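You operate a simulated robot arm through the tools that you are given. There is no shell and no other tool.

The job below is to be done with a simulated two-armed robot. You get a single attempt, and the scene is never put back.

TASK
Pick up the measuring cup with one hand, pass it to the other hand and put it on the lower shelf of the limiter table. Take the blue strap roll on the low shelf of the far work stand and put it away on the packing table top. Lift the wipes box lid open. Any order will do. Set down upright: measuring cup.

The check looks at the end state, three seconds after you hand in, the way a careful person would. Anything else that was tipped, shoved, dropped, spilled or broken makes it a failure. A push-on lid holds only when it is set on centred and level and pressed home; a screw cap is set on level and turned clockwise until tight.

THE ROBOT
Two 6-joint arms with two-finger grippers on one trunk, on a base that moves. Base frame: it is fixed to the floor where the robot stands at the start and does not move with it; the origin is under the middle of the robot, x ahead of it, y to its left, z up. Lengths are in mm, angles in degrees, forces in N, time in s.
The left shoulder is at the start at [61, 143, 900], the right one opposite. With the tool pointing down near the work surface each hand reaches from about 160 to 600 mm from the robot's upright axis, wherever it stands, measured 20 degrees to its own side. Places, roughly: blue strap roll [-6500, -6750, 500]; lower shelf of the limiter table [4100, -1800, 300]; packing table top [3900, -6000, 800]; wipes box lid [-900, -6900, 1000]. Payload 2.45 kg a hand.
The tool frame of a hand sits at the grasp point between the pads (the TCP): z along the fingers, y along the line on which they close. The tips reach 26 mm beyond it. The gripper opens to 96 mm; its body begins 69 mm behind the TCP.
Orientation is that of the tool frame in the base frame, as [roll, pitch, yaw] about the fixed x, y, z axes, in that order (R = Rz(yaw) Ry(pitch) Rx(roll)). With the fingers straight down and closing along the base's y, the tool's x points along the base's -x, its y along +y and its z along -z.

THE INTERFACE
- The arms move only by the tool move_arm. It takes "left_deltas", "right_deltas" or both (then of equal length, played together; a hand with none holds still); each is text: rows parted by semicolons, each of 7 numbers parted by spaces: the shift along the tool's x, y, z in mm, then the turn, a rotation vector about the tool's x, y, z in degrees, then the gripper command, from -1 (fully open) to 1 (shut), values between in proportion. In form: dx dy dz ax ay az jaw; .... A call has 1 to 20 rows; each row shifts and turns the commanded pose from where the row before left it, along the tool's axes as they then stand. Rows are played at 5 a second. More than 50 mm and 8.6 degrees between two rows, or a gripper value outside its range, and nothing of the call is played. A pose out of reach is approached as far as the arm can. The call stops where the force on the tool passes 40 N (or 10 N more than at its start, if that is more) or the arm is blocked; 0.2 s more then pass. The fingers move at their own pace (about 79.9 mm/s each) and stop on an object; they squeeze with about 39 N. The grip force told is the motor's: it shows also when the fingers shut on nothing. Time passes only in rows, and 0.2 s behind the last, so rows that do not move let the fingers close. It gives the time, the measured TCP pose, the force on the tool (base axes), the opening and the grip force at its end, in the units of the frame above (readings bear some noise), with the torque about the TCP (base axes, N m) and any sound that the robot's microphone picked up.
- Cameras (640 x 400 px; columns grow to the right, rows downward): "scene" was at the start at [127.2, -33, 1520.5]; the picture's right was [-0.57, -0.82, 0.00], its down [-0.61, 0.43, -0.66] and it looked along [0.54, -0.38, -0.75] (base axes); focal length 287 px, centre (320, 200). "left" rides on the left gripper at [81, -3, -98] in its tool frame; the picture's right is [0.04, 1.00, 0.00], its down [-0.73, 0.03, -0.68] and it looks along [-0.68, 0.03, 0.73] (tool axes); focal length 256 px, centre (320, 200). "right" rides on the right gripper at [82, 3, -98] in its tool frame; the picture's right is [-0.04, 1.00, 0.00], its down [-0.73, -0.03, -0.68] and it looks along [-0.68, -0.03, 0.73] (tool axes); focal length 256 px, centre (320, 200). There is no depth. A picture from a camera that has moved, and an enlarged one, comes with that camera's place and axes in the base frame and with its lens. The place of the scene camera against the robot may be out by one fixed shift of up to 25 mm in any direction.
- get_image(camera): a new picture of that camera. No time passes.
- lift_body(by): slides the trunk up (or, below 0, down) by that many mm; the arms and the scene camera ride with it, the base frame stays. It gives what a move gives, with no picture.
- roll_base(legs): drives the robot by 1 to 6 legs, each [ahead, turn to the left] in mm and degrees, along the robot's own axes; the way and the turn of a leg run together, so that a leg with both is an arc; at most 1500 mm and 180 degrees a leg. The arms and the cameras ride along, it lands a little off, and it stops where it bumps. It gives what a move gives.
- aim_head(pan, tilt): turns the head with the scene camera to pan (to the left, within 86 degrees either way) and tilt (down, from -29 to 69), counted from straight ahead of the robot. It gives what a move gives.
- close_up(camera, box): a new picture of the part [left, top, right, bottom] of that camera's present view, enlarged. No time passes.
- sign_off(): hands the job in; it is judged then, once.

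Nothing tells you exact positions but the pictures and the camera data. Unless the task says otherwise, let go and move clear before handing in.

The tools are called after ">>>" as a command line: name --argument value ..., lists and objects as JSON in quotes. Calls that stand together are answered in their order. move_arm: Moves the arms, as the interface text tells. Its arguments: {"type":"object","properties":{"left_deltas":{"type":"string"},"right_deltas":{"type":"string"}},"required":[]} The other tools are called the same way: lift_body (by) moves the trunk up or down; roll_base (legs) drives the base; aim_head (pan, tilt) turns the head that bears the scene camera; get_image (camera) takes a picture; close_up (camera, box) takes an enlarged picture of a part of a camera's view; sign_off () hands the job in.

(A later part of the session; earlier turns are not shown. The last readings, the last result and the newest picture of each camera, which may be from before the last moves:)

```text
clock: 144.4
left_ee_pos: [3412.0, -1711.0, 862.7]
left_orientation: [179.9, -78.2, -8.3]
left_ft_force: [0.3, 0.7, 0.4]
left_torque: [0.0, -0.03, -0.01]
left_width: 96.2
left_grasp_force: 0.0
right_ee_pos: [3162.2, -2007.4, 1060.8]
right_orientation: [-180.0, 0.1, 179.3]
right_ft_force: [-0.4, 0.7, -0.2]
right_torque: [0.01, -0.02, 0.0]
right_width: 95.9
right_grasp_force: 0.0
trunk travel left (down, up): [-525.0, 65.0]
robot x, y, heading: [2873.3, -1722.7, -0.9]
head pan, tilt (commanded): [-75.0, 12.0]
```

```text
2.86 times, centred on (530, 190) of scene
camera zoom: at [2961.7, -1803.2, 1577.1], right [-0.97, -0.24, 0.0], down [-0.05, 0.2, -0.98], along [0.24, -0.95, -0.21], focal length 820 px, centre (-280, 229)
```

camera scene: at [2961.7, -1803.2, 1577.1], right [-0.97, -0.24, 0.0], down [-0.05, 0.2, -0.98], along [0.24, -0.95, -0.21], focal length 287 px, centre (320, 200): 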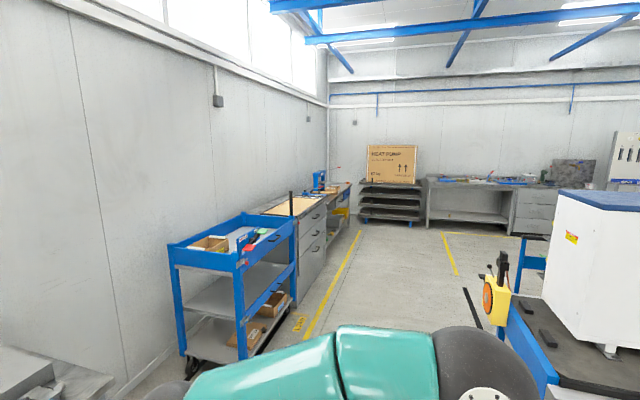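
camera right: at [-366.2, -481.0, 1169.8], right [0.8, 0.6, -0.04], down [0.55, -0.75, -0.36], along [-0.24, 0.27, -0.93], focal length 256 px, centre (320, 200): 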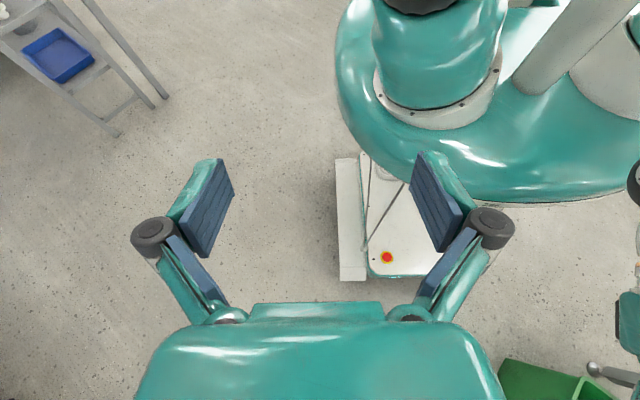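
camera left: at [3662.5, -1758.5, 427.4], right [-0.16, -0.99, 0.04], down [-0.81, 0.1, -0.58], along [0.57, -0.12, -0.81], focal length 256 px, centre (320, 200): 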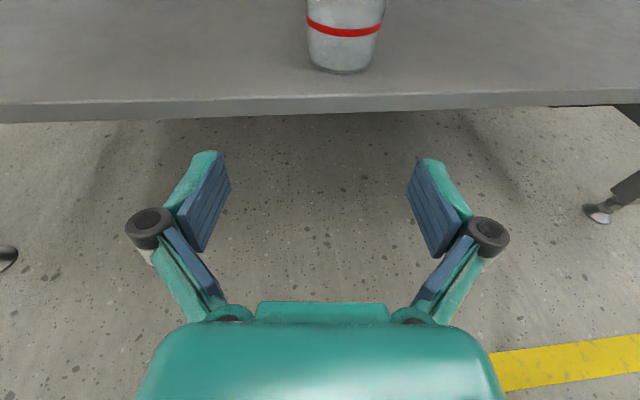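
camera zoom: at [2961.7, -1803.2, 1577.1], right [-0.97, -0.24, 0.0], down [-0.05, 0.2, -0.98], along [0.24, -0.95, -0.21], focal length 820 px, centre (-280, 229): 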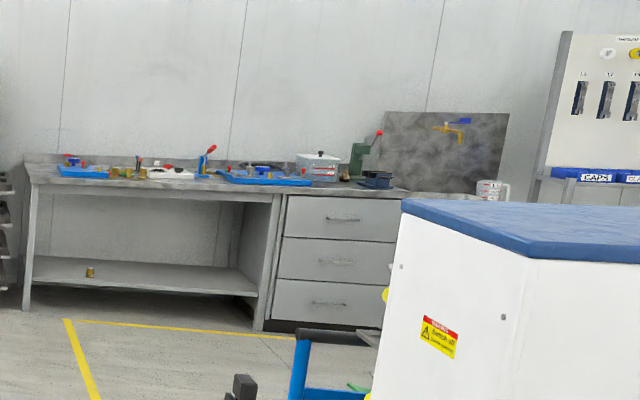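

The packing table is the dark-topped bench in the far corner by the wall. For driving I'll bring the right hand further forward so its elbow sticks out less, then check.

>>> move_arm --right_deltas "-42 10 0 0 0 0 -1; -42 10 0 0 0 0 -1; -42 10 0 0 0 0 -1; -42 10 0 0 0 0 -1; -42 10 0 0 0 0 -1; 0 0 0 0 0 0 -1"

>>> get_image --camera "scene"

>>> aim_head --pan 0 --tilt 60

>>> get_image --camera "scene"

```text
clock: 145.8
left_ee_pos: [3410.9, -1711.0, 863.1]
left_orientation: [-179.9, -78.2, -8.4]
left_ft_force: [0.1, 0.0, 0.6]
left_torque: [0.02, -0.01, -0.02]
left_width: 96.0
left_grasp_force: 0.0
right_ee_pos: [3374.2, -1959.8, 1060.4]
right_orientation: [179.9, 0.2, 179.3]
right_ft_force: [0.1, -1.3, 0.4]
right_torque: [-0.01, -0.01, 0.0]
right_width: 95.9
right_grasp_force: 0.0
trunk travel left (down, up): [-525.0, 65.0]
robot x, y, heading: [2875.4, -1721.6, -1.1]
head pan, tilt (commanded): [-75.0, 12.0]
```

```text
taken
camera scene: at [2960.6, -1803.3, 1577.2], right [-0.97, -0.24, 0.0], down [-0.05, 0.2, -0.98], along [0.23, -0.95, -0.21], focal length 287 px, centre (320, 200)
```

scene: 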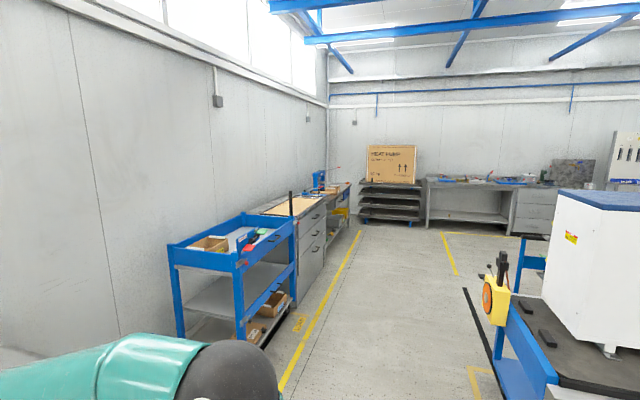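

```text
clock: 147.3
left_ee_pos: [3412.6, -1711.7, 862.4]
left_orientation: [179.9, -78.0, -8.4]
left_ft_force: [0.1, 0.3, 0.6]
left_torque: [-0.02, 0.0, 0.04]
left_width: 96.0
left_grasp_force: 0.0
right_ee_pos: [3374.9, -1961.1, 1061.9]
right_orientation: [-180.0, 0.0, 179.3]
right_ft_force: [-0.3, -0.4, 1.1]
right_torque: [-0.03, -0.01, -0.02]
right_width: 96.2
right_grasp_force: 0.1
trunk travel left (down, up): [-525.0, 65.0]
robot x, y, heading: [2876.4, -1722.4, -0.9]
head pan, tilt (commanded): [0.0, 60.0]
```

```text
taken
camera scene: at [3006.2, -1714.1, 1505.9], right [-0.02, -1.0, 0.0], down [-0.87, 0.02, -0.5], along [0.5, -0.01, -0.87], focal length 287 px, centre (320, 200)
```

scene: 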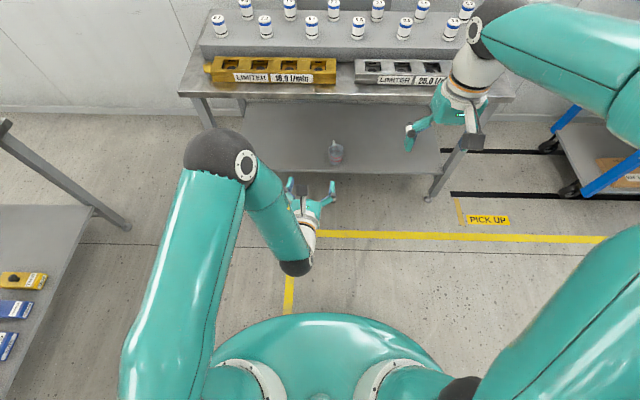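

The arms are in a compact forward pose. I'll turn right to heading -80° and drive down the lane between the heat-pump cart and the wall cabinets.

>>> roll_base --legs '[[0, -79]]'

>>> aim_head --pan 0 --tilt 25

>>> get_image --camera "scene"

```text
clock: 150.6
left_ee_pos: [3122.9, -2202.5, 863.2]
left_orientation: [-179.4, -78.0, -73.0]
left_ft_force: [-0.4, -0.2, -0.4]
left_torque: [-0.01, -0.01, 0.04]
left_width: 96.1
left_grasp_force: 0.1
right_ee_pos: [2882.4, -2277.7, 1061.6]
right_orientation: [179.8, 0.2, 115.1]
right_ft_force: [-0.5, 0.0, -0.8]
right_torque: [0.02, -0.04, -0.01]
right_width: 95.8
right_grasp_force: 0.1
trunk travel left (down, up): [-525.0, 65.0]
robot x, y, heading: [2922.8, -1702.5, -66.8]
head pan, tilt (commanded): [0.0, 60.0]
stopped in leg 1: the robot was blocked; the commanded pose is now the measured one
```

```text
clock: 151.6
left_ee_pos: [3122.7, -2201.7, 862.9]
left_orientation: [-179.9, -78.0, -72.5]
left_ft_force: [0.7, 1.0, 0.4]
left_torque: [0.01, -0.01, -0.04]
left_width: 95.9
left_grasp_force: 0.0
right_ee_pos: [2884.1, -2275.7, 1062.6]
right_orientation: [179.9, 0.1, 115.1]
right_ft_force: [-0.6, 0.7, 0.0]
right_torque: [0.0, -0.02, 0.01]
right_width: 95.8
right_grasp_force: 0.2
trunk travel left (down, up): [-525.0, 65.0]
robot x, y, heading: [2922.5, -1699.0, -67.3]
head pan, tilt (commanded): [0.0, 25.0]
```

```text
taken
camera scene: at [2983.7, -1832.0, 1555.8], right [-0.92, -0.39, 0.0], down [-0.16, 0.39, -0.91], along [0.35, -0.83, -0.42], focal length 287 px, centre (320, 200)
```

scene: 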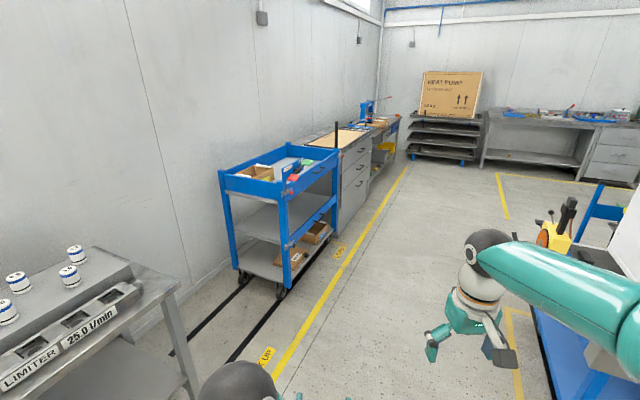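

The turn stopped early again with nothing nearby: long in-place turns seem to build up a drift that trips the block check. I'll use turns of 40° or less. Continuing to heading -82°, then driving.

>>> roll_base --legs '[[0, -15], [1200, 0]]'

>>> get_image --camera "scene"

```text
clock: 158.8
left_ee_pos: [3153.2, -3426.0, 863.2]
left_orientation: [-179.9, -78.2, -87.2]
left_ft_force: [0.4, -0.2, 0.6]
left_torque: [-0.04, 0.04, 0.03]
left_width: 96.0
left_grasp_force: 0.1
right_ee_pos: [2901.7, -3436.3, 1062.2]
right_orientation: [179.9, 0.1, 100.3]
right_ft_force: [-0.5, -0.5, -0.7]
right_torque: [0.05, 0.0, 0.01]
right_width: 95.9
right_grasp_force: 0.1
trunk travel left (down, up): [-525.0, 65.0]
robot x, y, heading: [3089.4, -2891.1, -82.3]
head pan, tilt (commanded): [0.0, 25.0]
```

```text
taken
camera scene: at [3111.3, -3031.8, 1555.9], right [-0.99, -0.14, 0.0], down [-0.06, 0.42, -0.91], along [0.13, -0.9, -0.42], focal length 287 px, centre (320, 200)
```

scene: 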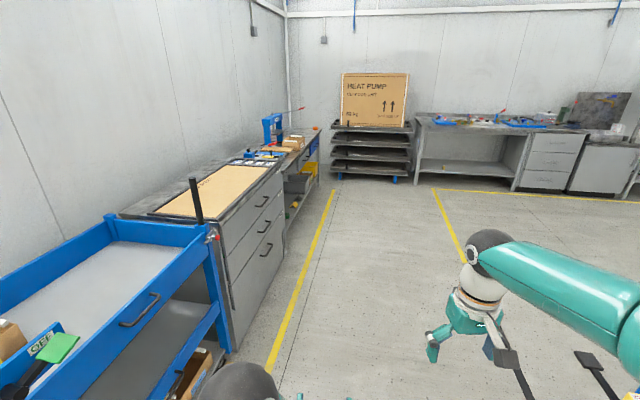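

The lane ahead is clear. Driving 1500 mm further.

>>> roll_base --legs '[[0, -5], [1500, 0]]'

>>> get_image --camera "scene"

>>> aim_head --pan -70 --tilt 15

>>> get_image --camera "scene"

>>> aim_head --pan -30 --tilt 15

>>> get_image --camera "scene"

```text
clock: 166.8
left_ee_pos: [3183.3, -4927.4, 863.3]
left_orientation: [-179.8, -78.0, -92.4]
left_ft_force: [0.3, 0.2, 0.6]
left_torque: [0.02, 0.02, -0.03]
left_width: 95.9
left_grasp_force: 0.0
right_ee_pos: [2933.5, -4915.9, 1062.1]
right_orientation: [179.9, 0.1, 95.2]
right_ft_force: [-0.1, -0.4, 0.3]
right_torque: [0.0, 0.03, -0.01]
right_width: 96.0
right_grasp_force: 0.0
trunk travel left (down, up): [-525.0, 65.0]
robot x, y, heading: [3163.8, -4390.8, -86.9]
head pan, tilt (commanded): [0.0, 25.0]
```

```text
taken
camera scene: at [3173.9, -4531.7, 1555.8], right [-1.0, -0.05, 0.0], down [-0.02, 0.42, -0.91], along [0.05, -0.9, -0.42], focal length 287 px, centre (320, 200)
```

scene: 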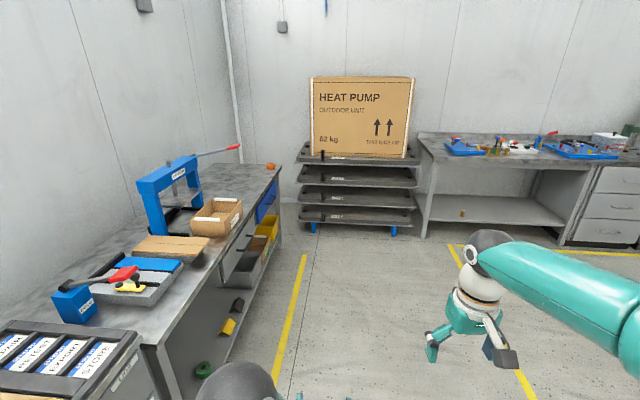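

```text
clock: 168.2
left_ee_pos: [3184.5, -4927.2, 864.0]
left_orientation: [-179.9, -78.0, -92.4]
left_ft_force: [0.8, 0.4, 0.3]
left_torque: [0.0, 0.0, -0.02]
left_width: 95.8
left_grasp_force: 0.0
right_ee_pos: [2933.6, -4915.5, 1062.2]
right_orientation: [179.9, 0.1, 95.2]
right_ft_force: [0.4, 0.4, -0.5]
right_torque: [0.0, 0.0, 0.0]
right_width: 96.1
right_grasp_force: 0.2
trunk travel left (down, up): [-525.0, 65.0]
robot x, y, heading: [3159.2, -4390.9, -86.8]
head pan, tilt (commanded): [-70.0, 15.0]
```

```text
taken
camera scene: at [3082.9, -4475.5, 1572.2], right [-0.39, 0.92, 0.0], down [0.24, 0.1, -0.97], along [-0.89, -0.38, -0.26], focal length 287 px, centre (320, 200)
```

scene: 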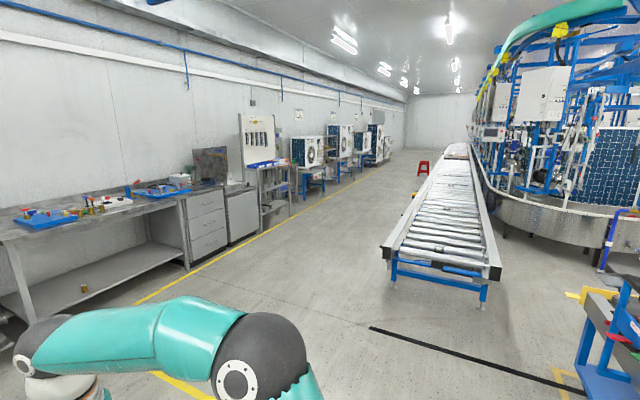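

```text
clock: 169.3
left_ee_pos: [3183.7, -4927.4, 862.6]
left_orientation: [-179.9, -78.1, -92.3]
left_ft_force: [0.3, 0.3, 0.3]
left_torque: [0.02, 0.03, 0.01]
left_width: 95.9
left_grasp_force: 0.0
right_ee_pos: [2932.2, -4914.9, 1062.1]
right_orientation: [180.0, 0.1, 95.2]
right_ft_force: [-0.7, 1.2, -0.8]
right_torque: [0.01, 0.03, -0.03]
right_width: 96.1
right_grasp_force: 0.1
trunk travel left (down, up): [-525.0, 65.0]
robot x, y, heading: [3163.7, -4388.4, -86.7]
head pan, tilt (commanded): [-30.0, 15.0]
```

```text
taken
camera scene: at [3126.5, -4522.1, 1572.2], right [-0.89, 0.45, 0.0], down [0.12, 0.23, -0.97], along [-0.44, -0.86, -0.26], focal length 287 px, centre (320, 200)
```

scene: 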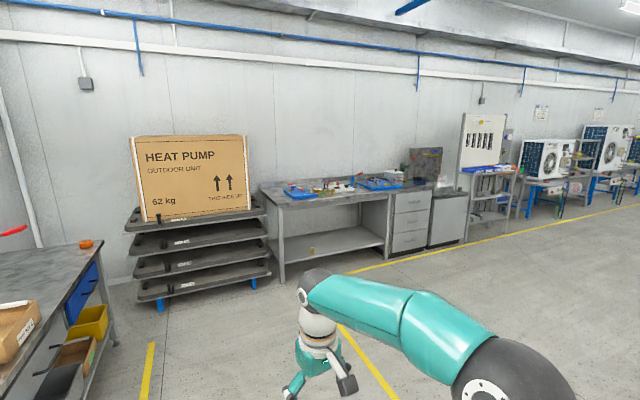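

The packing table is on my left; the lane along the far wall leads to the wipes box and the work stands. Zooming along that lane.

>>> aim_head --pan -70 --tilt 15

>>> close_up --camera "scene" --box '[220, 100, 420, 240]'

>>> aim_head --pan 10 --tilt 30

>>> close_up --camera "scene" --box '[0, 80, 420, 340]'

```text
clock: 170.4
left_ee_pos: [3183.1, -4927.7, 864.5]
left_orientation: [-179.8, -78.2, -92.4]
left_ft_force: [0.3, 1.2, -0.4]
left_torque: [0.0, 0.0, 0.03]
left_width: 96.3
left_grasp_force: 0.1
right_ee_pos: [2932.4, -4915.5, 1063.0]
right_orientation: [179.8, 0.1, 95.3]
right_ft_force: [0.4, 0.6, 0.1]
right_torque: [0.01, 0.02, 0.02]
right_width: 96.0
right_grasp_force: 0.1
trunk travel left (down, up): [-525.0, 65.0]
robot x, y, heading: [3165.8, -4386.1, -86.7]
head pan, tilt (commanded): [-70.0, 15.0]
```

```text
2.86 times, centred on (320, 170) of scene
camera zoom: at [3082.9, -4475.5, 1572.2], right [-0.39, 0.92, 0.0], down [0.24, 0.1, -0.97], along [-0.89, -0.38, -0.26], focal length 820 px, centre (320, 286)
```

zoom: 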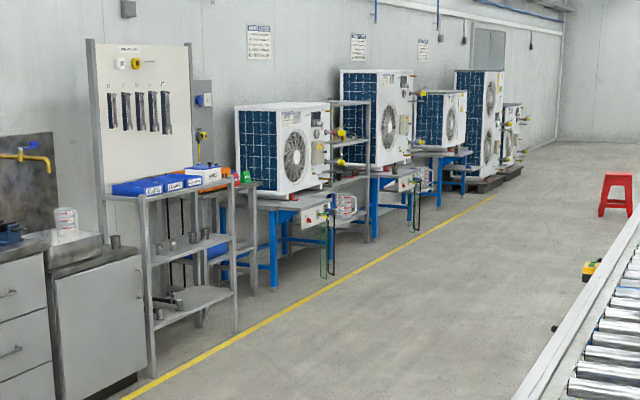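

```text
clock: 171.9
left_ee_pos: [3183.9, -4928.0, 863.3]
left_orientation: [-179.8, -78.2, -92.5]
left_ft_force: [-0.7, 0.2, 0.6]
left_torque: [0.0, 0.0, 0.0]
left_width: 95.9
left_grasp_force: 0.2
right_ee_pos: [2931.6, -4915.6, 1063.6]
right_orientation: [179.9, 0.1, 95.3]
right_ft_force: [-0.6, -0.3, -0.8]
right_torque: [0.0, 0.02, -0.03]
right_width: 96.2
right_grasp_force: 0.1
trunk travel left (down, up): [-525.0, 65.0]
robot x, y, heading: [3161.8, -4384.1, -87.2]
head pan, tilt (commanded): [10.0, 30.0]
```

```text
1.52 times, centred on (210, 210) of scene
camera zoom: at [3189.2, -4527.0, 1548.0], right [-0.97, -0.23, 0.0], down [-0.11, 0.49, -0.87], along [0.2, -0.84, -0.5], focal length 438 px, centre (488, 185)
```

zoom: 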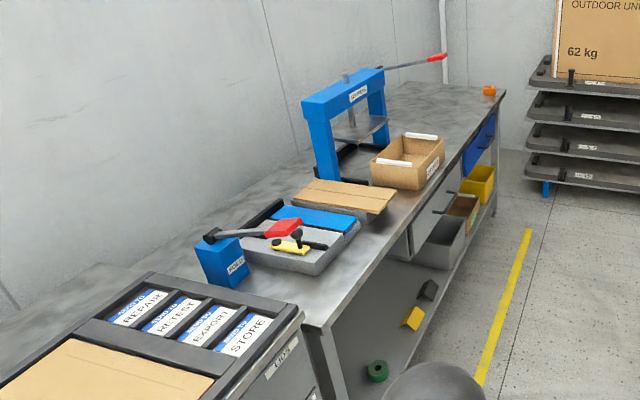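

The packing table has free space at its far end. Next I'll head for the wipes box: turn right in small steps and drive to the wall-side lane at y≈-5650.

>>> roll_base --legs '[[0, -28], [0, -28], [1050, 0], [1050, 0]]'

>>> aim_head --pan -20 --tilt 20

>>> get_image --camera "scene"

```text
clock: 185.5
left_ee_pos: [1048.2, -5942.3, 863.0]
left_orientation: [-180.0, -78.1, -149.1]
left_ft_force: [-0.1, 0.5, -0.4]
left_torque: [0.04, 0.0, 0.02]
left_width: 96.0
left_grasp_force: 0.0
right_ee_pos: [919.1, -5725.0, 1062.3]
right_orientation: [179.9, 0.1, 38.4]
right_ft_force: [0.4, -0.8, -0.6]
right_torque: [-0.01, -0.02, 0.0]
right_width: 96.2
right_grasp_force: 0.1
trunk travel left (down, up): [-525.0, 65.0]
robot x, y, heading: [1486.9, -5631.8, -143.7]
head pan, tilt (commanded): [10.0, 30.0]
```

```text
clock: 186.5
left_ee_pos: [1048.2, -5940.5, 864.1]
left_orientation: [-179.8, -78.1, -149.2]
left_ft_force: [-0.4, -0.8, -0.2]
left_torque: [0.0, 0.02, -0.03]
left_width: 95.7
left_grasp_force: 0.0
right_ee_pos: [920.1, -5724.9, 1063.6]
right_orientation: [179.9, 0.1, 38.4]
right_ft_force: [-0.5, -0.6, -0.6]
right_torque: [0.01, 0.0, 0.02]
right_width: 96.4
right_grasp_force: 0.1
trunk travel left (down, up): [-525.0, 65.0]
robot x, y, heading: [1486.2, -5630.4, -143.9]
head pan, tilt (commanded): [-20.0, 20.0]
```

```text
taken
camera scene: at [1351.1, -5680.8, 1564.0], right [-0.28, 0.96, 0.0], down [0.33, 0.1, -0.94], along [-0.9, -0.26, -0.34], focal length 287 px, centre (320, 200)
```

scene: 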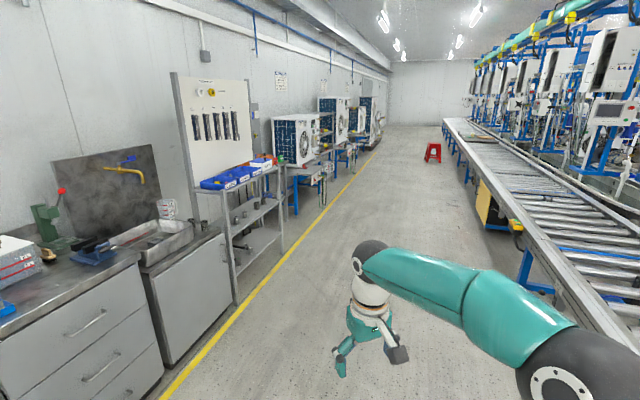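

The wipes box should be near the blue bins on the rack. Zooming there.

>>> close_up --camera "scene" --box '[190, 130, 350, 240]'

```text
3.64 times, centred on (270, 185) of scene
camera zoom: at [1351.1, -5680.8, 1564.0], right [-0.28, 0.96, 0.0], down [0.33, 0.1, -0.94], along [-0.9, -0.26, -0.34], focal length 1044 px, centre (502, 254)
```

zoom: 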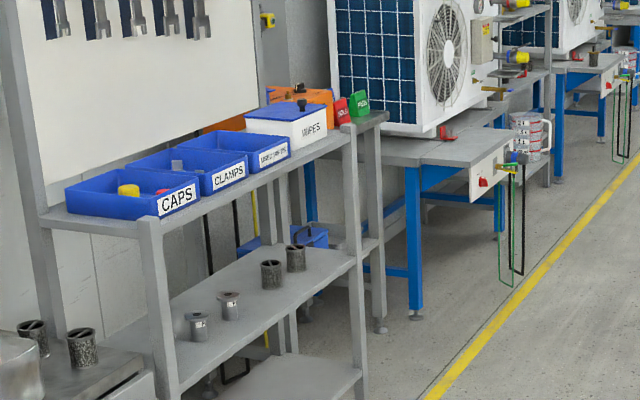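

The wipes box is the white box with the blue knobbed lid on the rack's top shelf. I'll drive along the lane to in front of it.

>>> roll_base --legs '[[0, -29], [1200, 0], [1150, 0]]'

>>> roll_base --legs '[[0, 28], [0, 28], [0, 27]]'

>>> aim_head --pan 0 --tilt 25

>>> get_image --camera "scene"

```text
clock: 199.8
left_ee_pos: [-1369.2, -5996.1, 864.2]
left_orientation: [-179.8, -78.1, -178.2]
left_ft_force: [0.5, 0.1, -0.4]
left_torque: [0.0, -0.02, -0.03]
left_width: 96.1
left_grasp_force: 0.2
right_ee_pos: [-1375.4, -5744.3, 1063.1]
right_orientation: [179.9, 0.0, 9.7]
right_ft_force: [0.2, 0.1, -0.4]
right_torque: [-0.02, -0.01, 0.03]
right_width: 96.1
right_grasp_force: 0.0
trunk travel left (down, up): [-525.0, 65.0]
robot x, y, heading: [-830.9, -5937.3, -172.8]
head pan, tilt (commanded): [-20.0, 20.0]
```

```text
clock: 203.6
left_ee_pos: [-1079.4, -6419.2, 865.4]
left_orientation: [179.1, -78.2, -121.1]
left_ft_force: [1.4, 0.0, 0.0]
left_torque: [-0.02, -0.02, -0.03]
left_width: 95.9
left_grasp_force: 0.0
right_ee_pos: [-1292.7, -6286.7, 1064.6]
right_orientation: [-179.9, 0.0, 66.0]
right_ft_force: [0.2, 0.0, -0.3]
right_torque: [0.02, 0.07, 0.01]
right_width: 96.1
right_grasp_force: 0.0
trunk travel left (down, up): [-525.0, 65.0]
robot x, y, heading: [-873.2, -5921.4, -116.1]
head pan, tilt (commanded): [-20.0, 20.0]
stopped in leg 3: the robot was blocked; the commanded pose is now the measured one
```

```text
clock: 204.5
left_ee_pos: [-1082.6, -6419.8, 866.4]
left_orientation: [-180.0, -78.2, -121.7]
left_ft_force: [-0.1, 0.1, -0.1]
left_torque: [0.0, -0.03, 0.0]
left_width: 95.7
left_grasp_force: 0.1
right_ee_pos: [-1296.2, -6285.3, 1064.2]
right_orientation: [179.9, 0.2, 65.9]
right_ft_force: [0.5, -0.5, 0.4]
right_torque: [-0.01, 0.01, 0.02]
right_width: 96.0
right_grasp_force: 0.1
trunk travel left (down, up): [-525.0, 65.0]
robot x, y, heading: [-871.8, -5924.4, -116.2]
head pan, tilt (commanded): [0.0, 25.0]
```

```text
taken
camera scene: at [-939.7, -6046.7, 1555.9], right [-0.9, 0.44, 0.0], down [0.19, 0.38, -0.91], along [-0.4, -0.81, -0.42], focal length 287 px, centre (320, 200)
```

scene: 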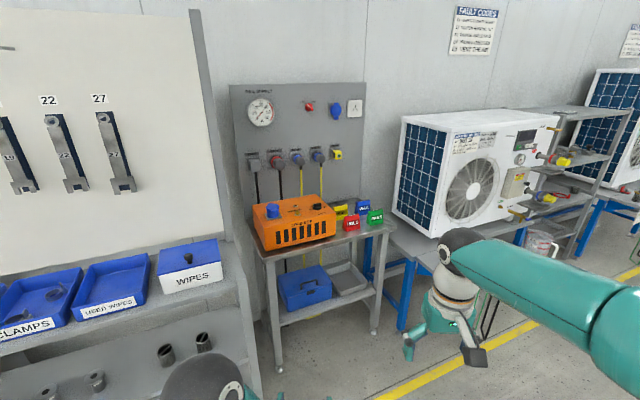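

I'm facing the rack; the wipes box is at left centre. Zooming in on its lid.

>>> close_up --camera "scene" --box '[130, 220, 250, 310]'

```text
4.44 times, centred on (190, 265) of scene
camera zoom: at [-939.7, -6046.7, 1555.9], right [-0.9, 0.44, 0.0], down [0.19, 0.38, -0.91], along [-0.4, -0.81, -0.42], focal length 1276 px, centre (898, -89)
```

zoom: 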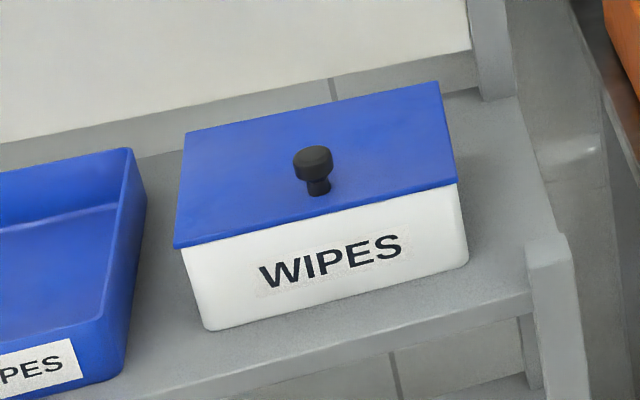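

The lid is a hinged blue plate with a knob near its front edge; the hinge must be at the back. Plan: the right hand lifts the knob to ~70°, then the left hand pushes the underside past vertical. First I raise the trunk and both arms so they clear the shelf.

>>> lift_body --by 64

>>> move_arm --left_deltas "40.6 0 -20.8 0 0 0 -1; 40.6 0 -20.8 0 0 0 -1; 40.6 0 -20.8 0 0 0 -1; 40.6 0 -20.8 0 0 0 -1; 40.6 0 -20.8 0 0 0 -1; 0 0 0 0 0 0 -1" --right_deltas "27 17 -10 0 0 0 -1; 27 17 -10 0 0 0 -1; 27 17 -10 0 0 0 -1; 0 0 0 0 0 0 -1; 0 0 0 0 0 0 -1; 0 0 0 0 0 0 -1"

>>> roll_base --legs '[[0, 32]]'

>>> get_image --camera "scene"

```text
clock: 205.5
left_ee_pos: [-1082.6, -6419.1, 929.2]
left_orientation: [-180.0, -78.2, -121.8]
left_ft_force: [-0.6, -0.1, 0.2]
left_torque: [0.0, -0.04, -0.01]
left_width: 95.7
left_grasp_force: 0.1
right_ee_pos: [-1294.6, -6286.6, 1129.0]
right_orientation: [180.0, 0.2, 65.8]
right_ft_force: [-0.7, -0.2, 0.8]
right_torque: [0.01, 0.01, -0.02]
right_width: 95.7
right_grasp_force: 0.0
trunk travel left (down, up): [-589.0, 1.0]
robot x, y, heading: [-874.6, -5920.5, -116.0]
head pan, tilt (commanded): [0.0, 25.0]
```

```text
clock: 206.9
left_ee_pos: [-1051.5, -6369.0, 1150.8]
left_orientation: [-179.9, -78.1, -121.9]
left_ft_force: [-0.4, -0.1, -1.0]
left_torque: [0.0, 0.0, 0.03]
left_width: 95.8
left_grasp_force: 0.0
right_ee_pos: [-1215.8, -6234.0, 1159.3]
right_orientation: [179.9, 0.1, 65.8]
right_ft_force: [0.8, 0.0, 0.1]
right_torque: [0.03, -0.03, 0.01]
right_width: 95.8
right_grasp_force: 0.1
trunk travel left (down, up): [-589.0, 1.0]
robot x, y, heading: [-876.4, -5921.6, -116.5]
head pan, tilt (commanded): [0.0, 25.0]
```

```text
clock: 209.0
left_ee_pos: [-785.7, -6392.7, 1153.6]
left_orientation: [-179.9, -77.9, -89.5]
left_ft_force: [0.4, -0.6, 0.1]
left_torque: [0.02, 0.01, 0.01]
left_width: 95.9
left_grasp_force: 0.2
right_ee_pos: [-997.7, -6363.6, 1158.8]
right_orientation: [180.0, 0.2, 98.2]
right_ft_force: [-0.3, 0.3, -0.8]
right_torque: [0.05, -0.02, 0.02]
right_width: 96.1
right_grasp_force: 0.1
trunk travel left (down, up): [-589.0, 1.0]
robot x, y, heading: [-897.3, -5918.7, -84.6]
head pan, tilt (commanded): [0.0, 25.0]
```

```text
taken
camera scene: at [-878.0, -6061.4, 1620.0], right [-1.0, -0.1, 0.0], down [-0.04, 0.42, -0.91], along [0.09, -0.9, -0.42], focal length 287 px, centre (320, 200)
```

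scene: 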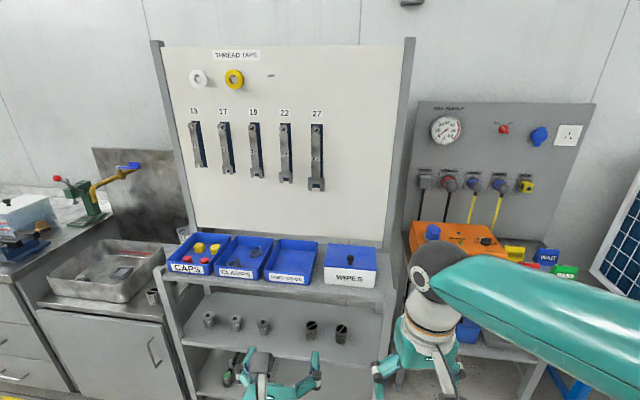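

Zooming on the wipes box from this position to triangulate its height.

>>> close_up --camera "scene" --box '[300, 220, 400, 300]'

>>> get_image --camera "left"

>>> get_image --camera "right"

```text
5.00 times, centred on (350, 260) of scene
camera zoom: at [-878.0, -6061.4, 1620.0], right [-1.0, -0.1, 0.0], down [-0.04, 0.42, -0.91], along [0.09, -0.9, -0.42], focal length 1436 px, centre (170, -100)
```

zoom: 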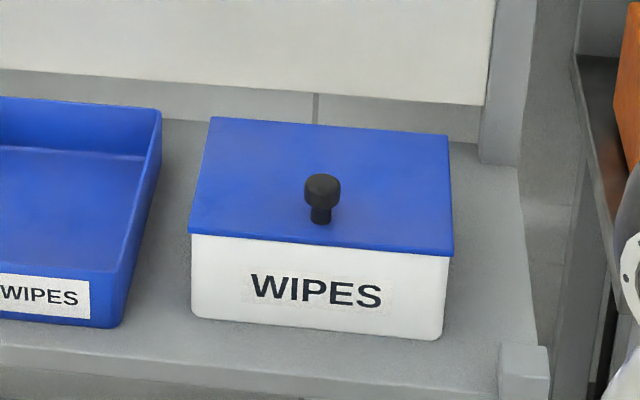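

```text
taken
camera left: at [-783.5, -6314.9, 1252.9], right [-1.0, -0.02, 0.04], down [-0.04, 0.82, -0.58], along [-0.02, -0.58, -0.82], focal length 256 px, centre (320, 200)
```

left: 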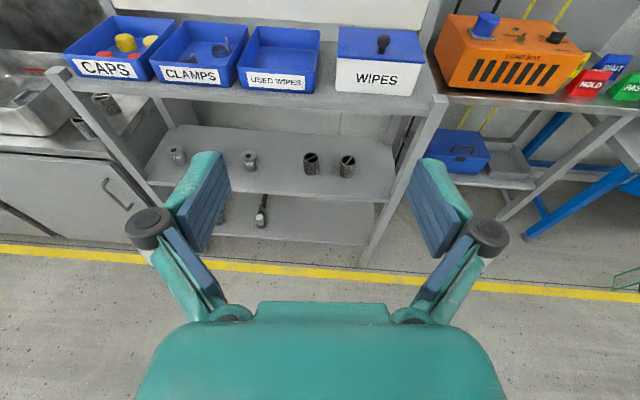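

```text
taken
camera right: at [-1006.0, -6284.0, 1256.3], right [0.99, 0.1, 0.0], down [0.08, -0.73, 0.68], along [0.07, -0.68, -0.73], focal length 256 px, centre (320, 200)
```

right: 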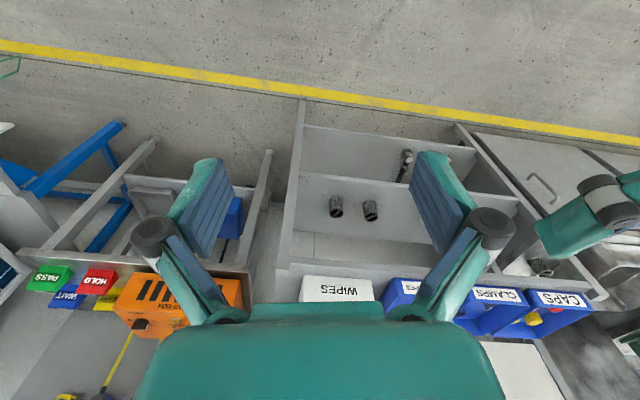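

>>> close_up --camera "left" --box '[310, 0, 450, 110]'

```text
3.64 times, centred on (380, 55) of left
camera zoom: at [-783.5, -6314.9, 1252.9], right [-1.0, -0.02, 0.04], down [-0.04, 0.82, -0.58], along [-0.02, -0.58, -0.82], focal length 931 px, centre (102, 727)
```

zoom: 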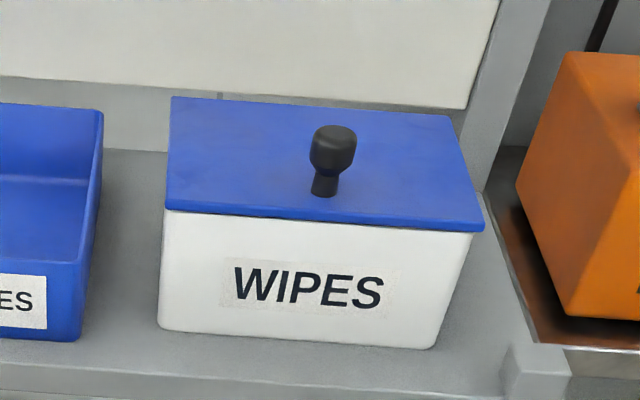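

Knob is at about (-902, -6848, base z≈1013), hinge ~113 mm behind it. Driving in to bring it about 450 mm ahead of the robot.

>>> roll_base --legs '[[475, 0], [0, -5.4]]'

>>> aim_head --pan 0 --tilt 45

>>> get_image --camera "scene"

>>> get_image --camera "right"

>>> get_image --camera "left"

```text
clock: 212.4
left_ee_pos: [-788.3, -6875.2, 1153.8]
left_orientation: [-179.8, -78.0, -95.2]
left_ft_force: [-0.5, -0.4, -0.5]
left_torque: [0.03, 0.01, 0.04]
left_width: 96.0
left_grasp_force: 0.1
right_ee_pos: [-994.7, -6825.4, 1159.5]
right_orientation: [179.8, 0.2, 92.6]
right_ft_force: [0.6, -0.3, 0.3]
right_torque: [0.01, -0.06, 0.03]
right_width: 96.0
right_grasp_force: 0.0
trunk travel left (down, up): [-589.0, 1.0]
robot x, y, heading: [-845.8, -6395.8, -89.9]
head pan, tilt (commanded): [0.0, 25.0]
```

```text
clock: 213.3
left_ee_pos: [-786.5, -6875.1, 1153.1]
left_orientation: [179.9, -78.1, -94.9]
left_ft_force: [-0.2, -0.2, -0.6]
left_torque: [0.06, 0.0, 0.0]
left_width: 95.8
left_grasp_force: 0.1
right_ee_pos: [-995.0, -6824.2, 1160.6]
right_orientation: [180.0, 0.2, 92.6]
right_ft_force: [-0.3, -0.3, 0.2]
right_torque: [-0.05, -0.04, -0.01]
right_width: 96.0
right_grasp_force: 0.1
trunk travel left (down, up): [-589.0, 1.0]
robot x, y, heading: [-847.4, -6392.6, -90.0]
head pan, tilt (commanded): [0.0, 45.0]
```

```text
taken
camera scene: at [-843.0, -6524.5, 1589.4], right [-1.0, 0.0, 0.0], down [0.0, 0.71, -0.71], along [0.0, -0.71, -0.71], focal length 287 px, centre (320, 200)
```

scene: 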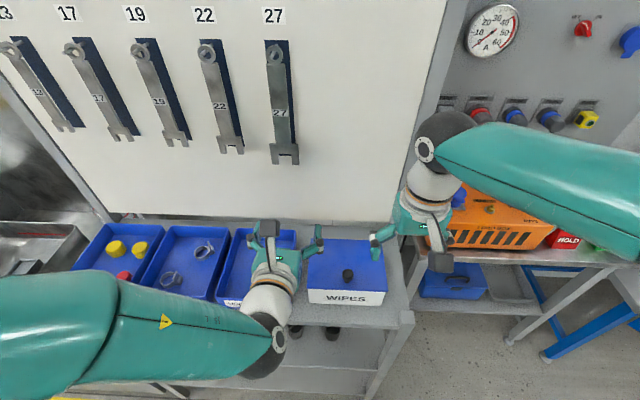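

```text
taken
camera right: at [-995.1, -6744.5, 1257.2], right [1.0, 0.0, 0.0], down [0.0, -0.73, 0.68], along [0.0, -0.68, -0.73], focal length 256 px, centre (320, 200)
```

right: 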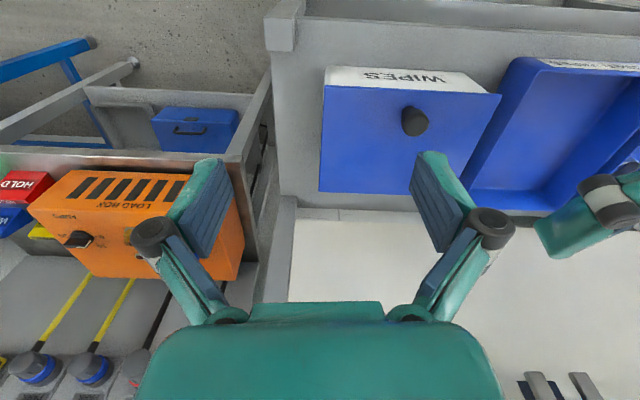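

```text
taken
camera left: at [-777.0, -6797.2, 1253.8], right [-1.0, 0.08, 0.04], down [0.04, 0.82, -0.58], along [-0.08, -0.57, -0.82], focal length 256 px, centre (320, 200)
```

left: 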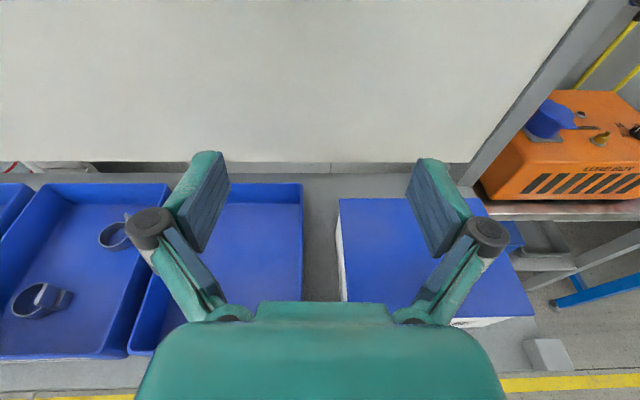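

Now both hands and the box are in view. Zooming with the right wrist camera to measure the knob relative to the right hand.

>>> close_up --camera "right" --box '[300, 50, 520, 230]'

>>> close_up --camera "scene" --box '[290, 220, 410, 320]'

```text
2.22 times, centred on (410, 140) of right
camera zoom: at [-995.1, -6744.5, 1257.2], right [1.0, 0.0, 0.0], down [0.0, -0.73, 0.68], along [0.0, -0.68, -0.73], focal length 569 px, centre (120, 333)
```

zoom: 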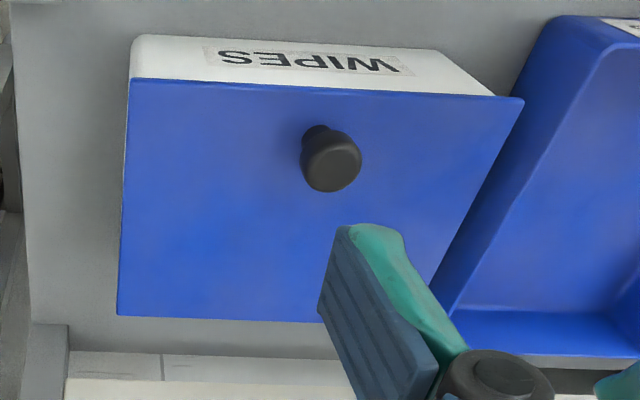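

```text
4.00 times, centred on (350, 270) of scene
camera zoom: at [-843.0, -6524.5, 1589.4], right [-1.0, 0.0, 0.0], down [0.0, 0.71, -0.71], along [0.0, -0.71, -0.71], focal length 1149 px, centre (200, -80)
```

zoom: 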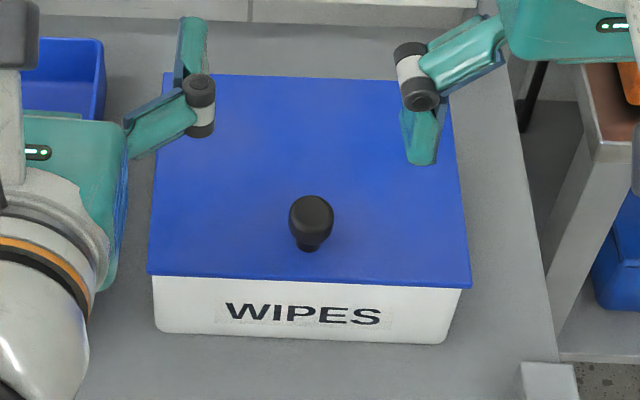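

Knob base is at (-905, -6851, 1010), hinge line at about y=-6966. I'll first pull the left hand back, close it and roll it 90° so it's slim and its camera points outward, ready to push later.

>>> move_arm --left_deltas "0 0 -40 0 0 0 -1; 0 0 -40 0 0 0 -1; 0 0 -20 0 0 -8.2 0; 0 0 0 0 0 -8.2 1; 0 0 0 0 0 -8.2 1; 0 0 0 0 0 -8.2 1; 0 0 0 0 0 -8.2 1; 0 0 0 0 0 -8.2 1; 0 0 0 0 0 -8.2 1; 0 0 0 0 0 -8.2 1; 0 0 0 0 0 -8.2 1; 0 0 0 0 0 -8.2 1; 0 0 0 0 0 -8 1; 0 0 0 0 0 0 1"

>>> get_image --camera "scene"

```text
clock: 216.3
left_ee_pos: [-813.0, -6819.7, 1204.4]
left_orientation: [102.1, 0.1, -4.9]
left_ft_force: [0.0, -0.6, 0.5]
left_torque: [0.02, -0.02, -0.06]
left_width: 0.3
left_grasp_force: 28.8
left hand out of reach, approached as far as the arm can: row 1, 2, 3
right_ee_pos: [-994.4, -6825.4, 1160.8]
right_orientation: [180.0, 0.2, 92.6]
right_ft_force: [1.1, -0.1, -0.2]
right_torque: [-0.01, 0.03, -0.01]
right_width: 96.0
right_grasp_force: 0.1
trunk travel left (down, up): [-589.0, 1.0]
robot x, y, heading: [-845.0, -6394.8, -90.0]
head pan, tilt (commanded): [0.0, 45.0]
```

```text
taken
camera scene: at [-843.3, -6524.4, 1589.4], right [-1.0, 0.0, 0.0], down [0.0, 0.71, -0.71], along [0.0, -0.71, -0.71], focal length 287 px, centre (320, 200)
```

scene: 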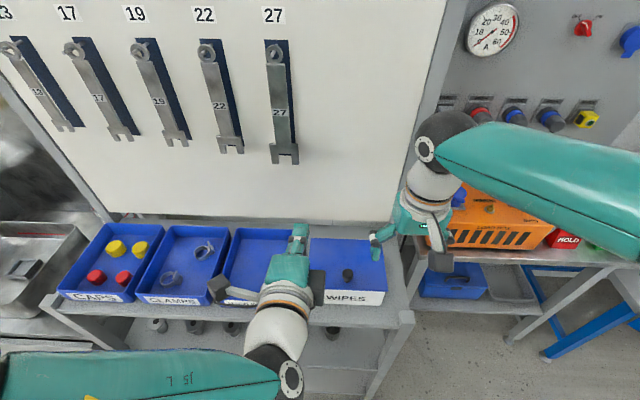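

The left hand is parked above and to the left. Now the right hand: narrow the jaws, move above the knob and tilt 20° forward.

>>> move_arm --right_deltas "0 0 0 0 0 2.6 -0.15; -10 29.4 23.7 0 0 0 -0.15; -10 29.4 23.7 0 0 0 -0.15; -10 29.4 23.7 0 0 0 -0.15; 0 0 0 0 -6.7 0 -0.15; 0 0 0 0 -6.7 0 -0.15; 0 0 0 0 -6.6 0 -0.15; 0 0 0 0 0 0 -0.15"

>>> get_image --camera "right"

>>> close_up --camera "scene" --box '[270, 180, 450, 320]'

```text
clock: 218.1
left_ee_pos: [-812.2, -6820.5, 1204.6]
left_orientation: [102.1, 0.0, -5.0]
left_ft_force: [0.7, -0.3, 0.2]
left_torque: [-0.01, -0.02, -0.01]
left_width: 0.0
left_grasp_force: 28.7
right_ee_pos: [-905.7, -6856.1, 1087.8]
right_orientation: [179.9, 20.3, 90.0]
right_ft_force: [0.0, 0.1, -0.2]
right_torque: [0.05, 0.01, 0.0]
right_width: 55.2
right_grasp_force: 0.0
trunk travel left (down, up): [-589.0, 1.0]
robot x, y, heading: [-845.8, -6395.2, -89.8]
head pan, tilt (commanded): [0.0, 45.0]
```

```text
taken
camera right: at [-903.0, -6746.6, 1151.9], right [1.0, -0.04, 0.01], down [-0.03, -0.45, 0.89], along [-0.03, -0.89, -0.45], focal length 256 px, centre (320, 200)
```

right: 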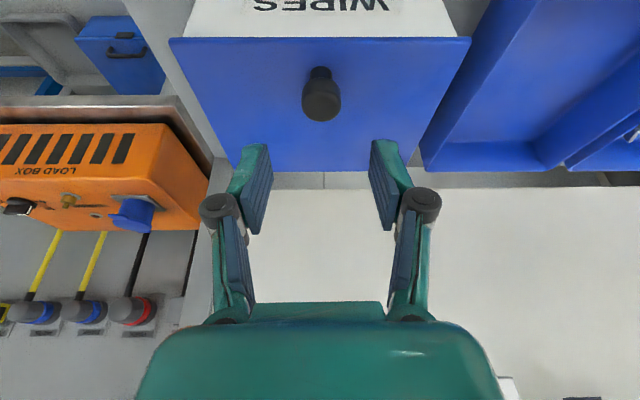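

```text
2.86 times, centred on (360, 250) of scene
camera zoom: at [-842.9, -6525.1, 1589.3], right [-1.0, 0.0, 0.0], down [0.0, 0.71, -0.71], along [0.0, -0.71, -0.71], focal length 820 px, centre (206, 57)
```

zoom: 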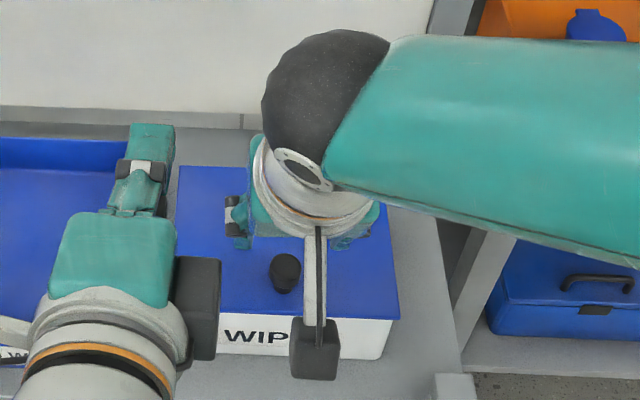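

The knob is centred between the right fingers. I'll descend to put the pads around it, just above the lid.

>>> move_arm --right_deltas "7.6 0.5 12.8 0 0 0 -0.15; 7.6 0 12.8 0 0 0 -0.15; 7.6 0 12.8 0 0 0 -0.15; 0 0 0 0 0 0 -0.15"

>>> get_image --camera "right"

```text
clock: 219.1
left_ee_pos: [-813.2, -6818.1, 1203.7]
left_orientation: [102.1, 0.0, -4.9]
left_ft_force: [0.1, 0.4, 0.6]
left_torque: [0.03, 0.02, -0.01]
left_width: 0.0
left_grasp_force: 28.5
right_ee_pos: [-905.2, -6846.4, 1045.5]
right_orientation: [179.9, 20.2, 89.9]
right_ft_force: [0.2, -0.4, 0.1]
right_torque: [-0.02, -0.01, 0.0]
right_width: 55.3
right_grasp_force: 0.1
trunk travel left (down, up): [-589.0, 1.0]
robot x, y, heading: [-847.6, -6394.7, -90.0]
head pan, tilt (commanded): [0.0, 45.0]
```

```text
taken
camera right: at [-902.5, -6737.9, 1108.2], right [1.0, -0.04, 0.01], down [-0.03, -0.45, 0.89], along [-0.03, -0.89, -0.46], focal length 256 px, centre (320, 200)
```

right: 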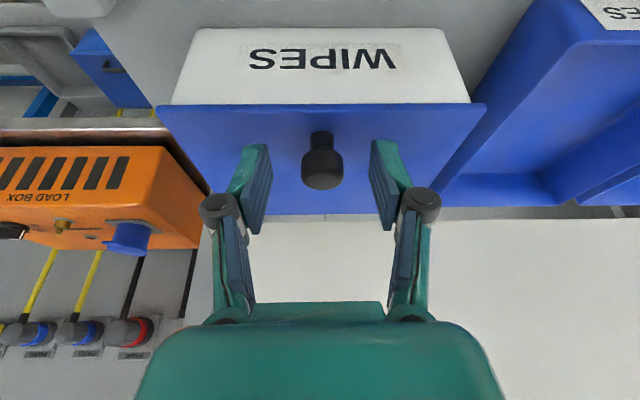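

The knob head lies between the pads. Closing the right hand on it.

>>> move_arm --right_deltas "0 0 0 0 0 0 0.4; 0 0 0 0 0 0 1; 0 0 0 0 0 0 1; 0 0 0 0 0 0 1"

>>> get_image --camera "right"

```text
clock: 220.1
left_ee_pos: [-812.2, -6818.3, 1205.6]
left_orientation: [102.2, -0.1, -5.0]
left_ft_force: [0.4, -0.4, -0.4]
left_torque: [0.04, -0.01, 0.0]
left_width: 0.1
left_grasp_force: 28.3
right_ee_pos: [-904.3, -6847.5, 1044.9]
right_orientation: [179.9, 20.3, 90.0]
right_ft_force: [7.9, 0.3, -1.1]
right_torque: [0.1, -0.17, 0.14]
right_width: 23.1
right_grasp_force: 45.3
trunk travel left (down, up): [-589.0, 1.0]
robot x, y, heading: [-842.8, -6395.7, -89.7]
head pan, tilt (commanded): [0.0, 45.0]
```

```text
taken
camera right: at [-901.3, -6738.1, 1108.5], right [1.0, -0.04, 0.01], down [-0.03, -0.45, 0.89], along [-0.03, -0.89, -0.46], focal length 256 px, centre (320, 200)
```

right: 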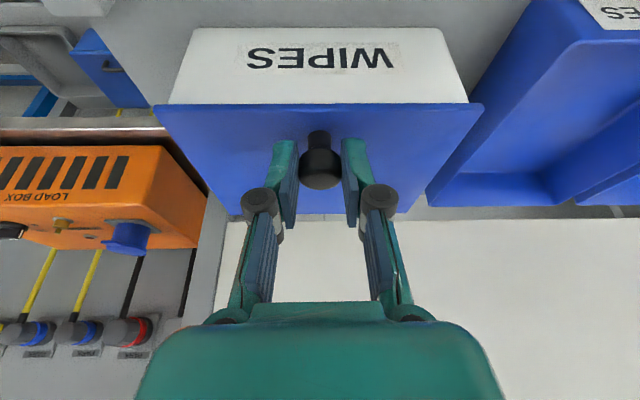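

The knob is gripped (23 mm). I'll shift the left hand 50 mm further aside and start lifting the lid the first 10° along its hinge arc.

>>> move_arm --left_deltas "25 0 0 0 0 0 1; 25 0 0 0 0 0 1"

>>> move_arm --right_deltas "-5.8 0.5 -8.2 0 -1 0 1; -5.8 0.5 -8.3 0 -1 0 1; 0 0 0 0 0 0 1"

>>> get_image --camera "right"

```text
clock: 220.7
left_ee_pos: [-772.8, -6838.3, 1219.3]
left_orientation: [102.1, -0.1, -5.0]
left_ft_force: [-0.1, -1.3, -0.1]
left_torque: [-0.02, -0.01, -0.02]
left_width: 0.0
left_grasp_force: 28.6
left hand out of reach, approached as far as the arm can: row 1, 2
right_ee_pos: [-904.2, -6846.7, 1046.5]
right_orientation: [180.0, 20.2, 90.0]
right_ft_force: [10.4, 1.5, -0.7]
right_torque: [0.1, 0.12, -0.01]
right_width: 23.1
right_grasp_force: 45.1
trunk travel left (down, up): [-589.0, 1.0]
robot x, y, heading: [-843.2, -6395.1, -90.1]
head pan, tilt (commanded): [0.0, 45.0]
```

```text
clock: 221.5
left_ee_pos: [-772.9, -6837.8, 1218.8]
left_orientation: [102.1, 0.0, -5.0]
left_ft_force: [0.1, -0.7, 0.6]
left_torque: [-0.03, 0.01, -0.01]
left_width: 0.0
left_grasp_force: 28.9
right_ee_pos: [-903.8, -6851.0, 1064.3]
right_orientation: [-179.9, 22.3, 90.1]
right_ft_force: [7.4, 6.5, -9.5]
right_torque: [1.51, -0.17, 0.09]
right_width: 23.2
right_grasp_force: 45.4
trunk travel left (down, up): [-589.0, 1.0]
robot x, y, heading: [-846.3, -6393.9, -90.2]
head pan, tilt (commanded): [0.0, 45.0]
```

```text
taken
camera right: at [-901.2, -6740.4, 1123.6], right [1.0, -0.04, 0.01], down [-0.03, -0.42, 0.9], along [-0.03, -0.9, -0.43], focal length 256 px, centre (320, 200)
```

right: 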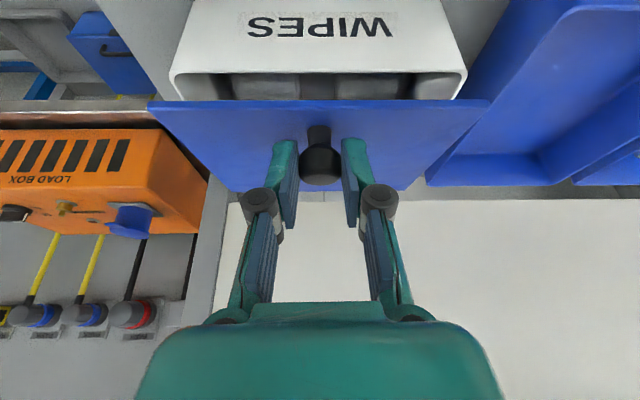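

The lid is hinged at the back and opening; the box stays put. Continuing the arc to about 40°.

>>> move_arm --right_deltas "-7.3 0 -6.9 0 -1 0 1; -7.3 0 -6.8 0 -1 0 1; -8.5 0 -5.2 0 -1.5 0 1; -8.5 0 -5.1 0 -1.5 0 1; -9.4 0 -3.1 0 -1.5 0 1; -9.3 0 -3.1 0 -1.5 0 1; 0 0 0 0 0 0 1"

>>> get_image --camera "right"

>>> get_image --camera "scene"

```text
clock: 223.1
left_ee_pos: [-773.8, -6836.5, 1219.4]
left_orientation: [102.0, 0.0, -4.9]
left_ft_force: [0.3, 0.1, -0.6]
left_torque: [-0.02, -0.01, -0.01]
left_width: 0.0
left_grasp_force: 27.8
right_ee_pos: [-905.6, -6884.3, 1114.6]
right_orientation: [-179.9, 30.2, 90.0]
right_ft_force: [-0.8, 9.8, -6.3]
right_torque: [1.46, 0.02, 0.19]
right_width: 23.4
right_grasp_force: 45.3
trunk travel left (down, up): [-589.0, 1.0]
robot x, y, heading: [-846.7, -6391.8, -90.1]
head pan, tilt (commanded): [0.0, 45.0]
```

```text
taken
camera right: at [-902.8, -6765.5, 1157.2], right [1.0, -0.04, 0.02], down [-0.03, -0.29, 0.96], along [-0.03, -0.96, -0.29], focal length 256 px, centre (320, 200)
```

right: 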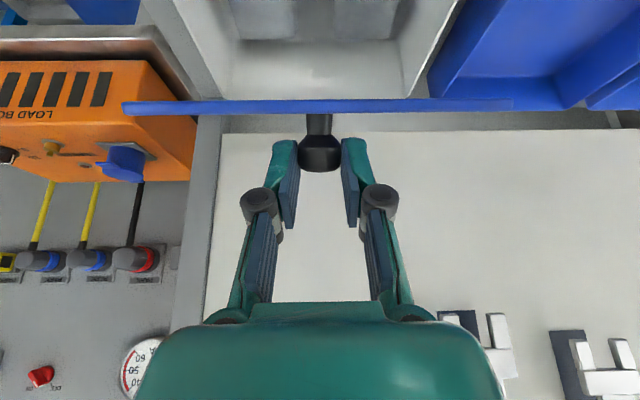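

```text
taken
camera scene: at [-843.6, -6523.2, 1589.5], right [-1.0, 0.0, 0.0], down [0.0, 0.71, -0.71], along [0.0, -0.71, -0.71], focal length 287 px, centre (320, 200)
```

scene: 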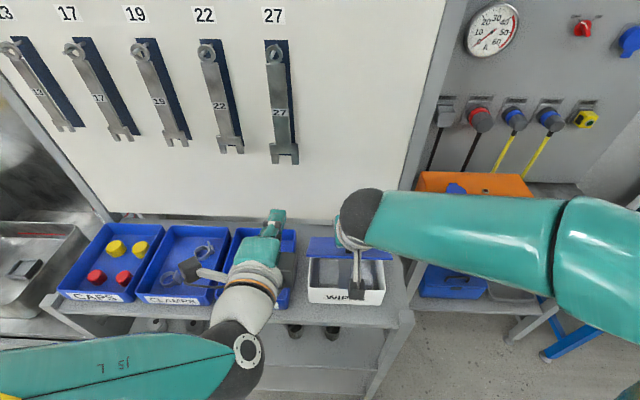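

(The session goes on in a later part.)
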